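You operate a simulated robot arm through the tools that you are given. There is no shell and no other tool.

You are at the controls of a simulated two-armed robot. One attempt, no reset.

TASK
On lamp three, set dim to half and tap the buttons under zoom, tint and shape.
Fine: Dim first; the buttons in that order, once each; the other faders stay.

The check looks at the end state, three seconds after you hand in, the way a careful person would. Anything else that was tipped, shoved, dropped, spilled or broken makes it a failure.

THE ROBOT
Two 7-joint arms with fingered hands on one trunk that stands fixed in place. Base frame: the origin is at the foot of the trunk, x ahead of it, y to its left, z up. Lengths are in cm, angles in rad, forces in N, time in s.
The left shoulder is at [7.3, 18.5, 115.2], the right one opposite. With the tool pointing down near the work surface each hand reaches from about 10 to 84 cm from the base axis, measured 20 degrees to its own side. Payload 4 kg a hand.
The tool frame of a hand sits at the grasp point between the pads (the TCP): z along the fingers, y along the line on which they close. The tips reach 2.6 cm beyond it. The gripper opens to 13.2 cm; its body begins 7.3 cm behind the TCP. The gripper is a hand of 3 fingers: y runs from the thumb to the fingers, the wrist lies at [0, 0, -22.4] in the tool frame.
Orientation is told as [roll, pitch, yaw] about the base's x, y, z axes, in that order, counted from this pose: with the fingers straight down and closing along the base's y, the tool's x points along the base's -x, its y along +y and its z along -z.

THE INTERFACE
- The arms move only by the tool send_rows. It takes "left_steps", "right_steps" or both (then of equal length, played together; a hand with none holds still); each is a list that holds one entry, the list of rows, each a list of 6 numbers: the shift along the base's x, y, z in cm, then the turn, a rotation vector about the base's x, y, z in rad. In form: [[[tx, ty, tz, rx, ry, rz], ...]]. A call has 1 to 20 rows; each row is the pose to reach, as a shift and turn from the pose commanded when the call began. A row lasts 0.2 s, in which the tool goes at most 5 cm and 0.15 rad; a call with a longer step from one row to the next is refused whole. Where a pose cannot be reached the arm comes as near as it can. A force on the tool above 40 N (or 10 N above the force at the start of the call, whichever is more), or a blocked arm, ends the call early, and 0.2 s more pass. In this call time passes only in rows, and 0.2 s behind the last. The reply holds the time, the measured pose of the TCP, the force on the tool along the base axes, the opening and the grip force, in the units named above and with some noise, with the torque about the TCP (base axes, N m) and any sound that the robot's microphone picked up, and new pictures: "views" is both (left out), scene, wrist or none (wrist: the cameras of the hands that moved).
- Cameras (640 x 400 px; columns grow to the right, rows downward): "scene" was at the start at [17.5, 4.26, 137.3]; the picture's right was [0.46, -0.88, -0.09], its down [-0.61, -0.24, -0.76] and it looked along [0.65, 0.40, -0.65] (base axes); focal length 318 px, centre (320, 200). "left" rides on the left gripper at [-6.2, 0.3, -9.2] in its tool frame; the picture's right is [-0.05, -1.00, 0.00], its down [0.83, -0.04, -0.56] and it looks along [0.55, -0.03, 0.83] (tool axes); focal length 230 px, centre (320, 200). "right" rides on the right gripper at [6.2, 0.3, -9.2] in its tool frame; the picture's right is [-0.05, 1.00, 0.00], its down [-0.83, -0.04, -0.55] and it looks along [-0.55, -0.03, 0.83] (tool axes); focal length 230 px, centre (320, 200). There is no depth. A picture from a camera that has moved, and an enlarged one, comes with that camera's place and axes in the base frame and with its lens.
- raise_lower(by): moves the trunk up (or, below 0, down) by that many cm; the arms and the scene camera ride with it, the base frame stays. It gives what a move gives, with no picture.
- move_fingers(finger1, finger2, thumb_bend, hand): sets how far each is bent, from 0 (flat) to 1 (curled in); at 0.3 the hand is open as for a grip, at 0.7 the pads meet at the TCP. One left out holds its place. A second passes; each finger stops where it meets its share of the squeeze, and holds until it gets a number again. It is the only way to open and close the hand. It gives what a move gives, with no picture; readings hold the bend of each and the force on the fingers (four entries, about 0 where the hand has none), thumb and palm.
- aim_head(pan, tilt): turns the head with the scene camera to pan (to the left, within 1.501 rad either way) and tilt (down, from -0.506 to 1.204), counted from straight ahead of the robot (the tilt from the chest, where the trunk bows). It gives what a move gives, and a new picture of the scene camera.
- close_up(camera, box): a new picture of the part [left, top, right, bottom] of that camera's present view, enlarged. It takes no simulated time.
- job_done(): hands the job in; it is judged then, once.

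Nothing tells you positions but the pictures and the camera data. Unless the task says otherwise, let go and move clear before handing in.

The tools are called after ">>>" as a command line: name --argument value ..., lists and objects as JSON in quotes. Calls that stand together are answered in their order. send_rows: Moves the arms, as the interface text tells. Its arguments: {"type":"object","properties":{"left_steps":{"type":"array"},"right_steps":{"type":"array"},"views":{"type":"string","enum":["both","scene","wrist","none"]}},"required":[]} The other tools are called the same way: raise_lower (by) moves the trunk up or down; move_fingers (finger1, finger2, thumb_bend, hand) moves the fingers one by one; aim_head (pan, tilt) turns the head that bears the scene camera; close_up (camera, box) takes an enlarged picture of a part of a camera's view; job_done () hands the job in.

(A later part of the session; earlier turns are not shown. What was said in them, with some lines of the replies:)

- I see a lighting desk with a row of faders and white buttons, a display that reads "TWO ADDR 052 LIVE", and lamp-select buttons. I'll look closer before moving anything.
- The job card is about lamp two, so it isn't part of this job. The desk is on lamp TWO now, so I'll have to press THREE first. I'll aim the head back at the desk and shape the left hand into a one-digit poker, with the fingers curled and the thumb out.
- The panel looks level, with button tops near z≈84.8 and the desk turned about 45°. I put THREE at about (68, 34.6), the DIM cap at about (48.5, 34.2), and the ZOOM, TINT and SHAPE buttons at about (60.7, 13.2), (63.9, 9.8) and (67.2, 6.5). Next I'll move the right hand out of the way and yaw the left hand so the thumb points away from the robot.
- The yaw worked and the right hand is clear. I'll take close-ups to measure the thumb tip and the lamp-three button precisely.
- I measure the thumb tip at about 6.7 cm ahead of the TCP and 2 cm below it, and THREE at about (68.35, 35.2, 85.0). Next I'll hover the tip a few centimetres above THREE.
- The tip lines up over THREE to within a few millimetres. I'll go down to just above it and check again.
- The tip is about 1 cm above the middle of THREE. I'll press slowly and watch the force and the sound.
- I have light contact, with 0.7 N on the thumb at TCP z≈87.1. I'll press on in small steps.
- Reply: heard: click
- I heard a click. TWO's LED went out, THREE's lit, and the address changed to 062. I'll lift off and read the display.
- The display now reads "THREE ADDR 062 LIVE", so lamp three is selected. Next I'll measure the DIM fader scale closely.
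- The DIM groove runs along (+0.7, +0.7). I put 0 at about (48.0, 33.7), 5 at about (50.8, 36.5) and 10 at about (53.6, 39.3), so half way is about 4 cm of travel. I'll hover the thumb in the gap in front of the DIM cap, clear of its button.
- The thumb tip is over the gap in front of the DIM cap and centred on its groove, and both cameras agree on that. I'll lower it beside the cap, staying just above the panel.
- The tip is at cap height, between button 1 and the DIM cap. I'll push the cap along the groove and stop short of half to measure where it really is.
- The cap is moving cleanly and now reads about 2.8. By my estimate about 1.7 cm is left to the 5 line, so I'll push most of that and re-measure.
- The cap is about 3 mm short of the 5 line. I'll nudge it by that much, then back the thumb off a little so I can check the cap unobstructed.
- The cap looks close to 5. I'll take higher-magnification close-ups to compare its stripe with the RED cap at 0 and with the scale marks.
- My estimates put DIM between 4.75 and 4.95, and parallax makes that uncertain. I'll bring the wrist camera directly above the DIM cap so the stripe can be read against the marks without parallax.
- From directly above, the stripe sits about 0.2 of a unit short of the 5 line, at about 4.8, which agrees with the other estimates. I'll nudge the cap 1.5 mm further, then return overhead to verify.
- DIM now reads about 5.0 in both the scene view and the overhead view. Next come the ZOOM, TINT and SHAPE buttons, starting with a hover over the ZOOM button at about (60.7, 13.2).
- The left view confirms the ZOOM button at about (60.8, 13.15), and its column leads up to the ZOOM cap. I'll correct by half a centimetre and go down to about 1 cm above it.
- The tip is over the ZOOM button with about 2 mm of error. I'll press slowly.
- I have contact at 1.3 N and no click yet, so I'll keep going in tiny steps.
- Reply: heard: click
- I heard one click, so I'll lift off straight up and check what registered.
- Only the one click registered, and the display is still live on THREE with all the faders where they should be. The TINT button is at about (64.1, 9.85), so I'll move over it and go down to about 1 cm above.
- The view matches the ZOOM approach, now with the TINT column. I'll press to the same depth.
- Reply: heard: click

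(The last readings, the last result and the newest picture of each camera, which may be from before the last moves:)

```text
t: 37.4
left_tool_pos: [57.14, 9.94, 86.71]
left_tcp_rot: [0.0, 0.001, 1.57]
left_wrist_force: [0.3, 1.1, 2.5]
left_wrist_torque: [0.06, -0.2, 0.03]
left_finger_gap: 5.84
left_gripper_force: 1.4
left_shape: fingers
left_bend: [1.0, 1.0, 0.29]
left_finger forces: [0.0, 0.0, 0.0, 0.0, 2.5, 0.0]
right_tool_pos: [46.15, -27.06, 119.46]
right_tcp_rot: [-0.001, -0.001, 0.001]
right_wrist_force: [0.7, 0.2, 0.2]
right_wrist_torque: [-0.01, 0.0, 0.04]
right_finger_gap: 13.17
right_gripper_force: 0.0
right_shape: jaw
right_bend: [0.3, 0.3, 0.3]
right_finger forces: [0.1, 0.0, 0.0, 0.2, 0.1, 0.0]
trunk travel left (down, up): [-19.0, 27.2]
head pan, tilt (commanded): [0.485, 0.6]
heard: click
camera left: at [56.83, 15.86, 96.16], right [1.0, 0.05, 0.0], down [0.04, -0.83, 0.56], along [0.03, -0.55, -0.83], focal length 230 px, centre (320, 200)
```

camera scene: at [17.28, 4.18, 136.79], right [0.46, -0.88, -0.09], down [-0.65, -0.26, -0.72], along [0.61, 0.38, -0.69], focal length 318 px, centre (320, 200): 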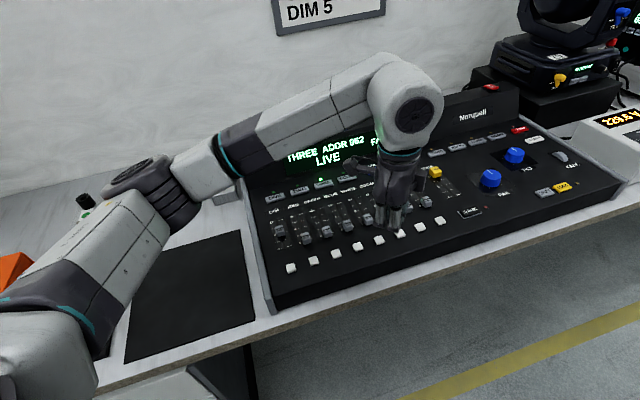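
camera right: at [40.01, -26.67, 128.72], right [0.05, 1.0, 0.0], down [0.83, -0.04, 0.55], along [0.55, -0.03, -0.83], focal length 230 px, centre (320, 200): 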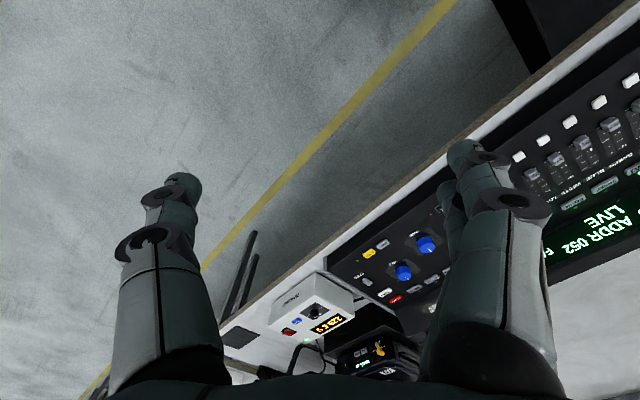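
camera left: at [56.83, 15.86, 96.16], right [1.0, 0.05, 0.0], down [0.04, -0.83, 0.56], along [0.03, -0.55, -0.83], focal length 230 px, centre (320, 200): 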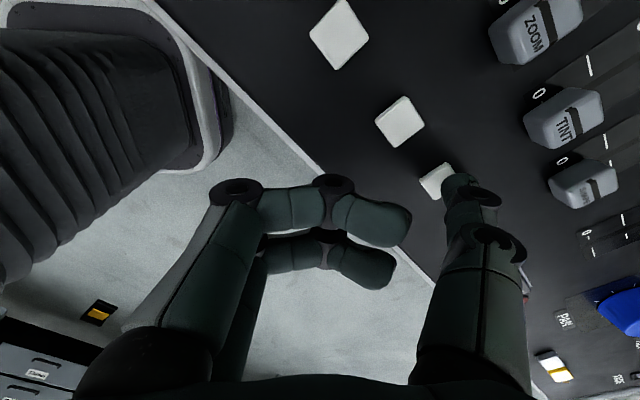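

TINT gave one click. I'll lift straight up, check, and measure the SHAPE button.

>>> send_rows --left_steps '[[[0, 0, 0.5, 0, 0, 0], [0, 0, 2, 0, 0, 0], [0, 0, 5, 0, 0, 0], [0, 0, 8, 0, 0, 0], [0, 0, 8, 0, 0, 0]]]' --views "both"

>>> close_up --camera "left" --box '[360, 60, 600, 210]'

>>> close_up --camera "scene" --box '[250, 120, 450, 245]'

```text
t: 38.6
left_tool_pos: [57.21, 9.89, 94.72]
left_tcp_rot: [0.002, 0.0, 1.57]
left_wrist_force: [-0.2, 0.3, -0.2]
left_wrist_torque: [0.0, 0.0, 0.01]
left_finger_gap: 5.81
left_gripper_force: 0.1
left_shape: fingers
left_bend: [1.0, 1.0, 0.3]
left_finger forces: [0.0, 0.0, 0.1, 0.0, 0.0, 0.0]
right_tool_pos: [46.19, -27.05, 119.42]
right_tcp_rot: [0.001, -0.001, 0.002]
right_wrist_force: [0.7, -0.2, 0.9]
right_wrist_torque: [-0.01, -0.01, -0.03]
right_finger_gap: 13.17
right_gripper_force: 0.0
right_shape: jaw
right_bend: [0.3, 0.3, 0.3]
right_finger forces: [0.0, 0.0, 0.0, 0.1, 0.0, 0.1]
trunk travel left (down, up): [-19.0, 27.2]
head pan, tilt (commanded): [0.485, 0.6]
camera scene: at [17.28, 4.18, 136.79], right [0.46, -0.88, -0.09], down [-0.65, -0.26, -0.72], along [0.61, 0.38, -0.69], focal length 318 px, centre (320, 200)
camera left: at [56.95, 15.89, 104.12], right [1.0, 0.05, 0.0], down [0.04, -0.83, 0.56], along [0.03, -0.55, -0.83], focal length 230 px, centre (320, 200)
```

scene: 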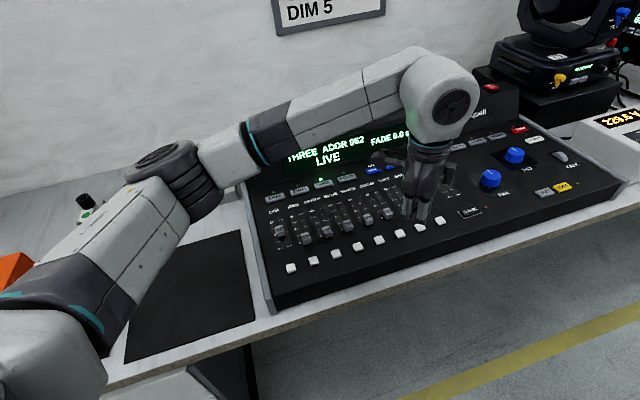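
left: 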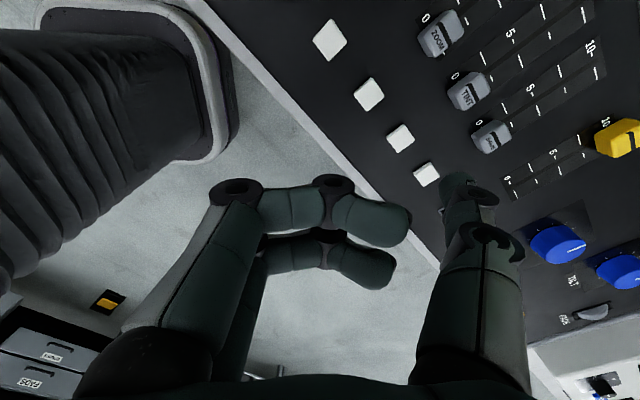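

```text
2.67 times, centred on (480, 135) of left
camera zoom: at [56.95, 15.89, 104.12], right [1.0, 0.05, 0.0], down [0.04, -0.83, 0.56], along [0.03, -0.55, -0.83], focal length 614 px, centre (-107, 373)
```

zoom: 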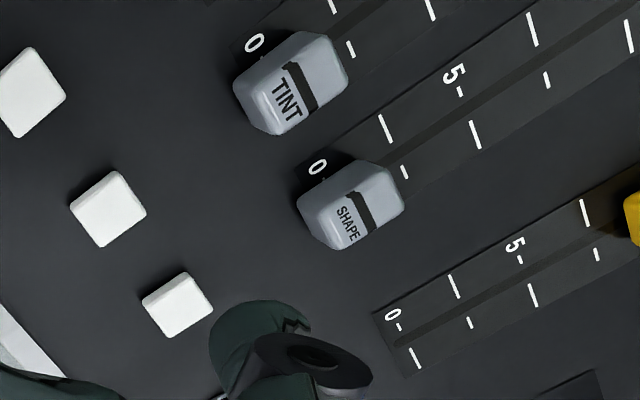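

```text
3.20 times, centred on (350, 182) of scene
camera zoom: at [17.28, 4.18, 136.79], right [0.46, -0.88, -0.09], down [-0.65, -0.26, -0.72], along [0.61, 0.38, -0.69], focal length 1019 px, centre (224, 256)
```

zoom: 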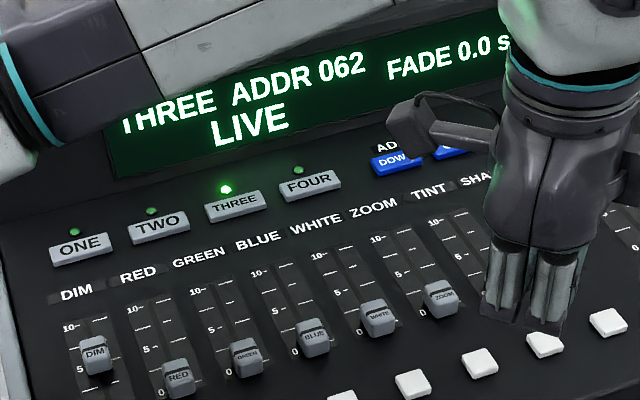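

All is well so far. The last button in the row, under SHAPE, is at about (67.4, 6.5), so I'll move over it in the same way.

>>> send_rows --left_steps '[[[1.7, -1.65, 0, 0, 0, 0], [3.3, -3.32, 0, 0, 0, 0], [3.3, -3.32, -2.5, 0, 0, 0], [3.3, -3.32, -4.8, 0, 0, 0], [3.3, -3.32, -6.2, 0, 0, 0], [3.3, -3.32, -6.7, 0, 0, 0], [3.3, -3.32, -6.7, 0, 0, 0]]]' --views "wrist"

>>> close_up --camera "left" --box '[380, 100, 580, 225]'

>>> close_up --camera "scene" --box '[360, 180, 488, 260]'

```text
t: 40.2
left_tool_pos: [60.49, 6.79, 88.19]
left_tcp_rot: [0.001, 0.001, 1.57]
left_wrist_force: [-0.4, 0.5, 0.1]
left_wrist_torque: [0.01, 0.0, -0.01]
left_finger_gap: 5.8
left_gripper_force: 0.0
left_shape: fingers
left_bend: [1.0, 1.0, 0.3]
left_finger forces: [0.1, 0.0, 0.0, 0.0, 0.0, 0.1]
right_tool_pos: [46.23, -26.97, 119.42]
right_tcp_rot: [-0.001, 0.0, 0.0]
right_wrist_force: [0.4, 0.5, -0.3]
right_wrist_torque: [-0.02, -0.01, 0.02]
right_finger_gap: 13.19
right_gripper_force: 0.0
right_shape: jaw
right_bend: [0.3, 0.3, 0.3]
right_finger forces: [0.1, 0.0, 0.0, 0.1, 0.0, 0.0]
trunk travel left (down, up): [-19.0, 27.2]
head pan, tilt (commanded): [0.485, 0.6]
camera left: at [60.13, 12.67, 97.54], right [1.0, 0.05, 0.0], down [0.04, -0.83, 0.55], along [0.03, -0.55, -0.83], focal length 230 px, centre (320, 200)
```

left: 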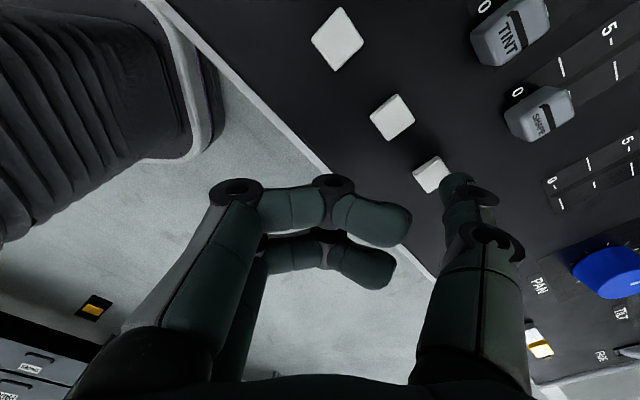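

```text
3.20 times, centred on (480, 162) of left
camera zoom: at [60.13, 12.67, 97.54], right [1.0, 0.05, 0.0], down [0.04, -0.83, 0.55], along [0.03, -0.55, -0.83], focal length 736 px, centre (-192, 320)
```

zoom: 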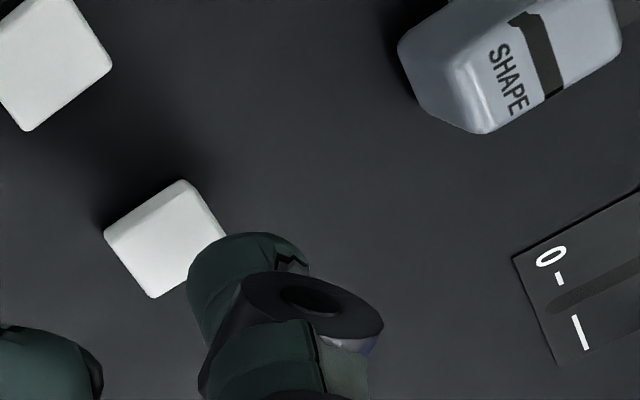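

```text
5.00 times, centred on (424, 220) of scene
camera zoom: at [17.25, 4.14, 136.8], right [0.46, -0.88, -0.09], down [-0.65, -0.26, -0.72], along [0.61, 0.39, -0.69], focal length 1593 px, centre (-200, 100)
```

zoom: 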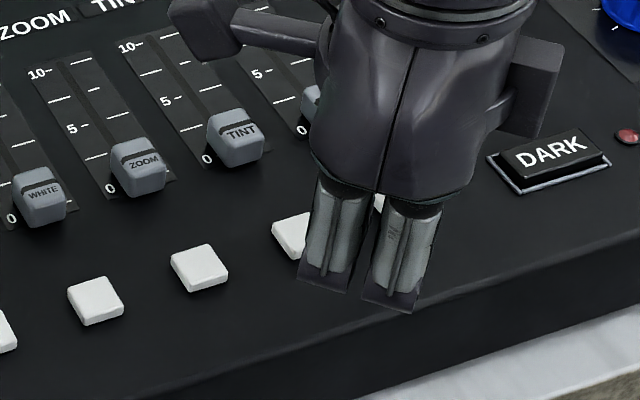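

The tip is centred on the SHAPE button, and nothing else is near enough to touch (DARK is well clear). I'll press to the same depth.

>>> send_rows --left_steps '[[[0.1, -0.1, -0.5, 0, 0, 0], [0.1, -0.1, -0.8, 0, 0, 0], [0.1, -0.1, -1.0, 0, 0, 0], [0.1, -0.1, -1.1, 0, 0, 0], [0.1, -0.1, -1.2, 0, 0, 0], [0.1, -0.1, -1.3, 0, 0, 0]]]' --views "wrist"

```text
t: 41.6
left_tool_pos: [60.55, 6.66, 86.87]
left_tcp_rot: [0.001, 0.001, 1.572]
left_wrist_force: [-2.1, 2.3, 3.2]
left_wrist_torque: [0.06, -0.19, 0.07]
left_finger_gap: 5.8
left_gripper_force: 1.4
left_shape: fingers
left_bend: [1.0, 1.0, 0.3]
left_finger forces: [0.1, 0.0, 0.0, 0.1, 3.1, 0.0]
right_tool_pos: [46.15, -27.14, 119.66]
right_tcp_rot: [0.001, 0.001, 0.001]
right_wrist_force: [-0.2, -0.5, 0.3]
right_wrist_torque: [-0.01, 0.01, -0.02]
right_finger_gap: 13.18
right_gripper_force: 0.0
right_shape: jaw
right_bend: [0.3, 0.3, 0.3]
right_finger forces: [0.0, 0.1, 0.0, 0.0, 0.1, 0.0]
trunk travel left (down, up): [-19.0, 27.2]
head pan, tilt (commanded): [0.485, 0.6]
heard: click
camera left: at [60.26, 12.57, 96.18], right [1.0, 0.05, 0.0], down [0.04, -0.83, 0.56], along [0.03, -0.55, -0.83], focal length 230 px, centre (320, 200)
```

left: 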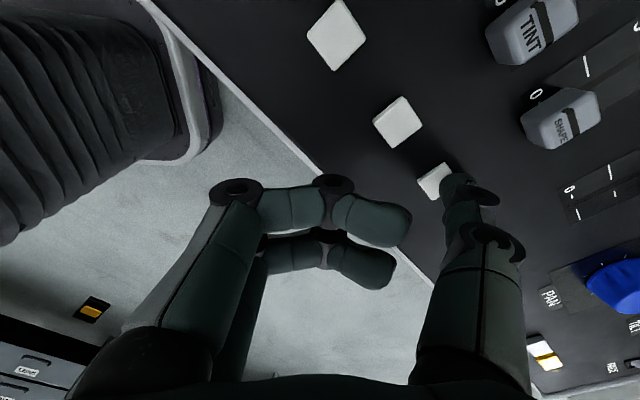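

SHAPE clicked once. I'll lift straight up and move the left arm clear of the desk for a final inspection.

>>> send_rows --left_steps '[[[0, 0, 0.5, 0, 0, 0], [0, 0, 2, 0, 0, 0], [0, 0, 5, 0, 0, 0], [0, 0, 9, 0, 0, 0], [0, 0, 13, 0, 0, 0], [-1, 3, 16, 0, 0, 0], [-2, 7, 18, 0, 0, 0], [-4, 11, 19, 0, 0, 0], [-6, 15, 19, 0, 0, 0], [-8, 19, 19, 0, 0, 0], [-10, 23, 19, 0, 0, 0], [-12, 27, 19, 0, 0, 0], [-14, 31, 19, 0, 0, 0], [-16, 35, 19, 0, 0, 0], [-18, 39, 19, 0, 0, 0], [-20, 42, 19, 0, 0, 0], [-20, 42, 19, 0, 0, 0]]]' --views "both"

>>> close_up --camera "scene" --box '[250, 130, 450, 255]'

>>> close_up --camera "scene" --box '[400, 90, 620, 228]'

>>> close_up --camera "scene" --box '[266, 221, 298, 241]'

```text
t: 45.2
left_tool_pos: [40.71, 48.61, 105.73]
left_tcp_rot: [0.003, 0.0, 1.569]
left_wrist_force: [-0.5, -0.2, -0.1]
left_wrist_torque: [-0.02, 0.0, 0.0]
left_finger_gap: 5.78
left_gripper_force: 0.1
left_shape: fingers
left_bend: [1.0, 1.0, 0.3]
left_finger forces: [0.0, 0.1, 0.0, 0.0, 0.1, 0.0]
right_tool_pos: [46.22, -27.08, 119.4]
right_tcp_rot: [0.0, 0.0, -0.001]
right_wrist_force: [0.3, 1.0, -0.2]
right_wrist_torque: [-0.01, 0.0, -0.01]
right_finger_gap: 13.2
right_gripper_force: 0.2
right_shape: jaw
right_bend: [0.3, 0.3, 0.3]
right_finger forces: [0.0, 0.0, 0.0, 0.0, 0.1, 0.0]
trunk travel left (down, up): [-19.0, 27.2]
head pan, tilt (commanded): [0.485, 0.6]
camera scene: at [17.37, 4.16, 136.78], right [0.46, -0.88, -0.09], down [-0.65, -0.26, -0.72], along [0.61, 0.38, -0.69], focal length 318 px, centre (320, 200)
camera left: at [40.47, 54.62, 115.06], right [1.0, 0.05, 0.0], down [0.04, -0.83, 0.56], along [0.03, -0.55, -0.83], focal length 230 px, centre (320, 200)
```

scene: 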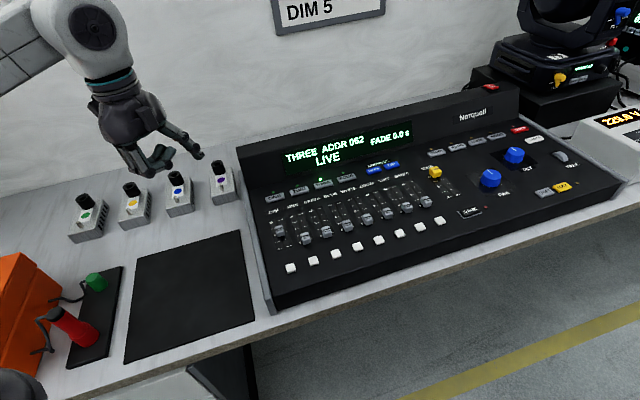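
left: 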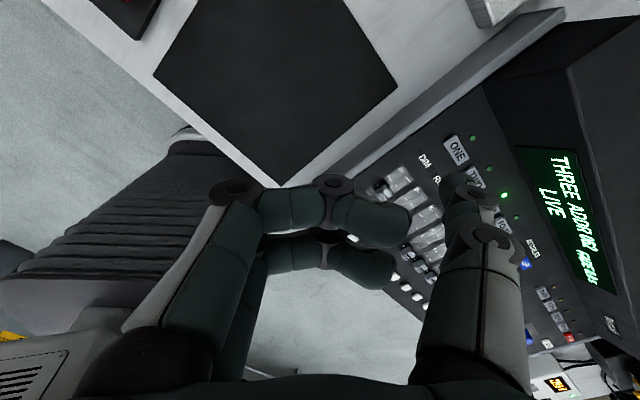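

```text
3.20 times, centred on (350, 192) of scene
camera zoom: at [17.37, 4.16, 136.78], right [0.46, -0.88, -0.09], down [-0.65, -0.26, -0.72], along [0.61, 0.38, -0.69], focal length 1019 px, centre (224, 224)
```

zoom: 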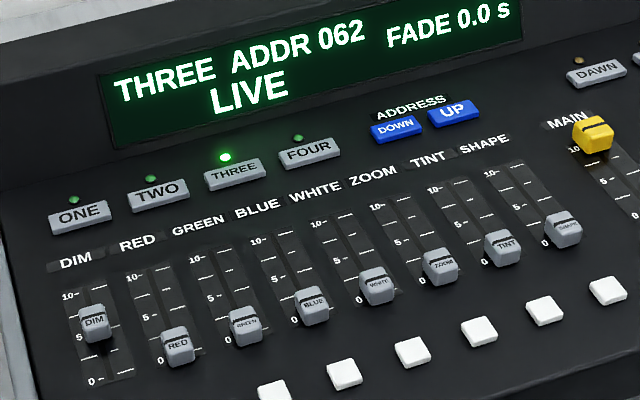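

```text
2.90 times, centred on (510, 159) of scene
camera zoom: at [17.37, 4.16, 136.78], right [0.46, -0.88, -0.09], down [-0.65, -0.26, -0.72], along [0.61, 0.38, -0.69], focal length 923 px, centre (-231, 319)
```

zoom: 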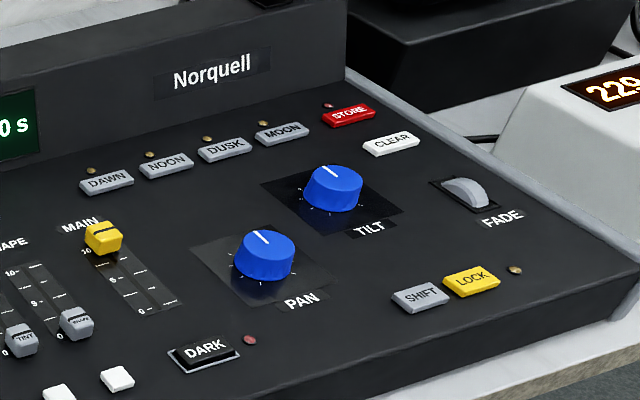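

```text
16.00 times, centred on (282, 231) of scene
camera zoom: at [17.37, 4.16, 136.78], right [0.46, -0.88, -0.09], down [-0.65, -0.26, -0.72], along [0.61, 0.38, -0.69], focal length 5097 px, centre (928, -296)
```

zoom: 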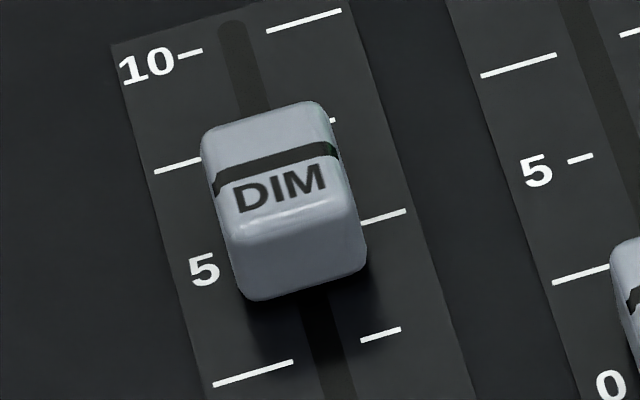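

The desk shows "THREE ADDR 062 LIVE". DIM sits at 5, the other faders haven't moved, and ZOOM, TINT and SHAPE each clicked once, in that order. Both arms are clear and nothing was disturbed, so I'm handing in.

>>> job_done

```text
The job is handed in.
```

The job is handed in, with lamp three selected, dim at half, and the buttons under zoom, tint and shape each tapped once. The desk was on lamp two at the start, so I pressed THREE first. The display then read "THREE ADDR 062 LIVE".

- **Dim:** I set this before tapping any of the buttons. The DIM fader's stripe lines up with the 5 mark, seen both from above and from the scene camera.
- **Buttons:** I tapped zoom, tint and shape in that order and heard one click for each. The desk shows nothing for these buttons, so the clicks are the only sign they registered.
- **Everything else:** In the final pictures the other faders sit where they started, and nothing else looks touched or moved. Both arms are clear of the desk.
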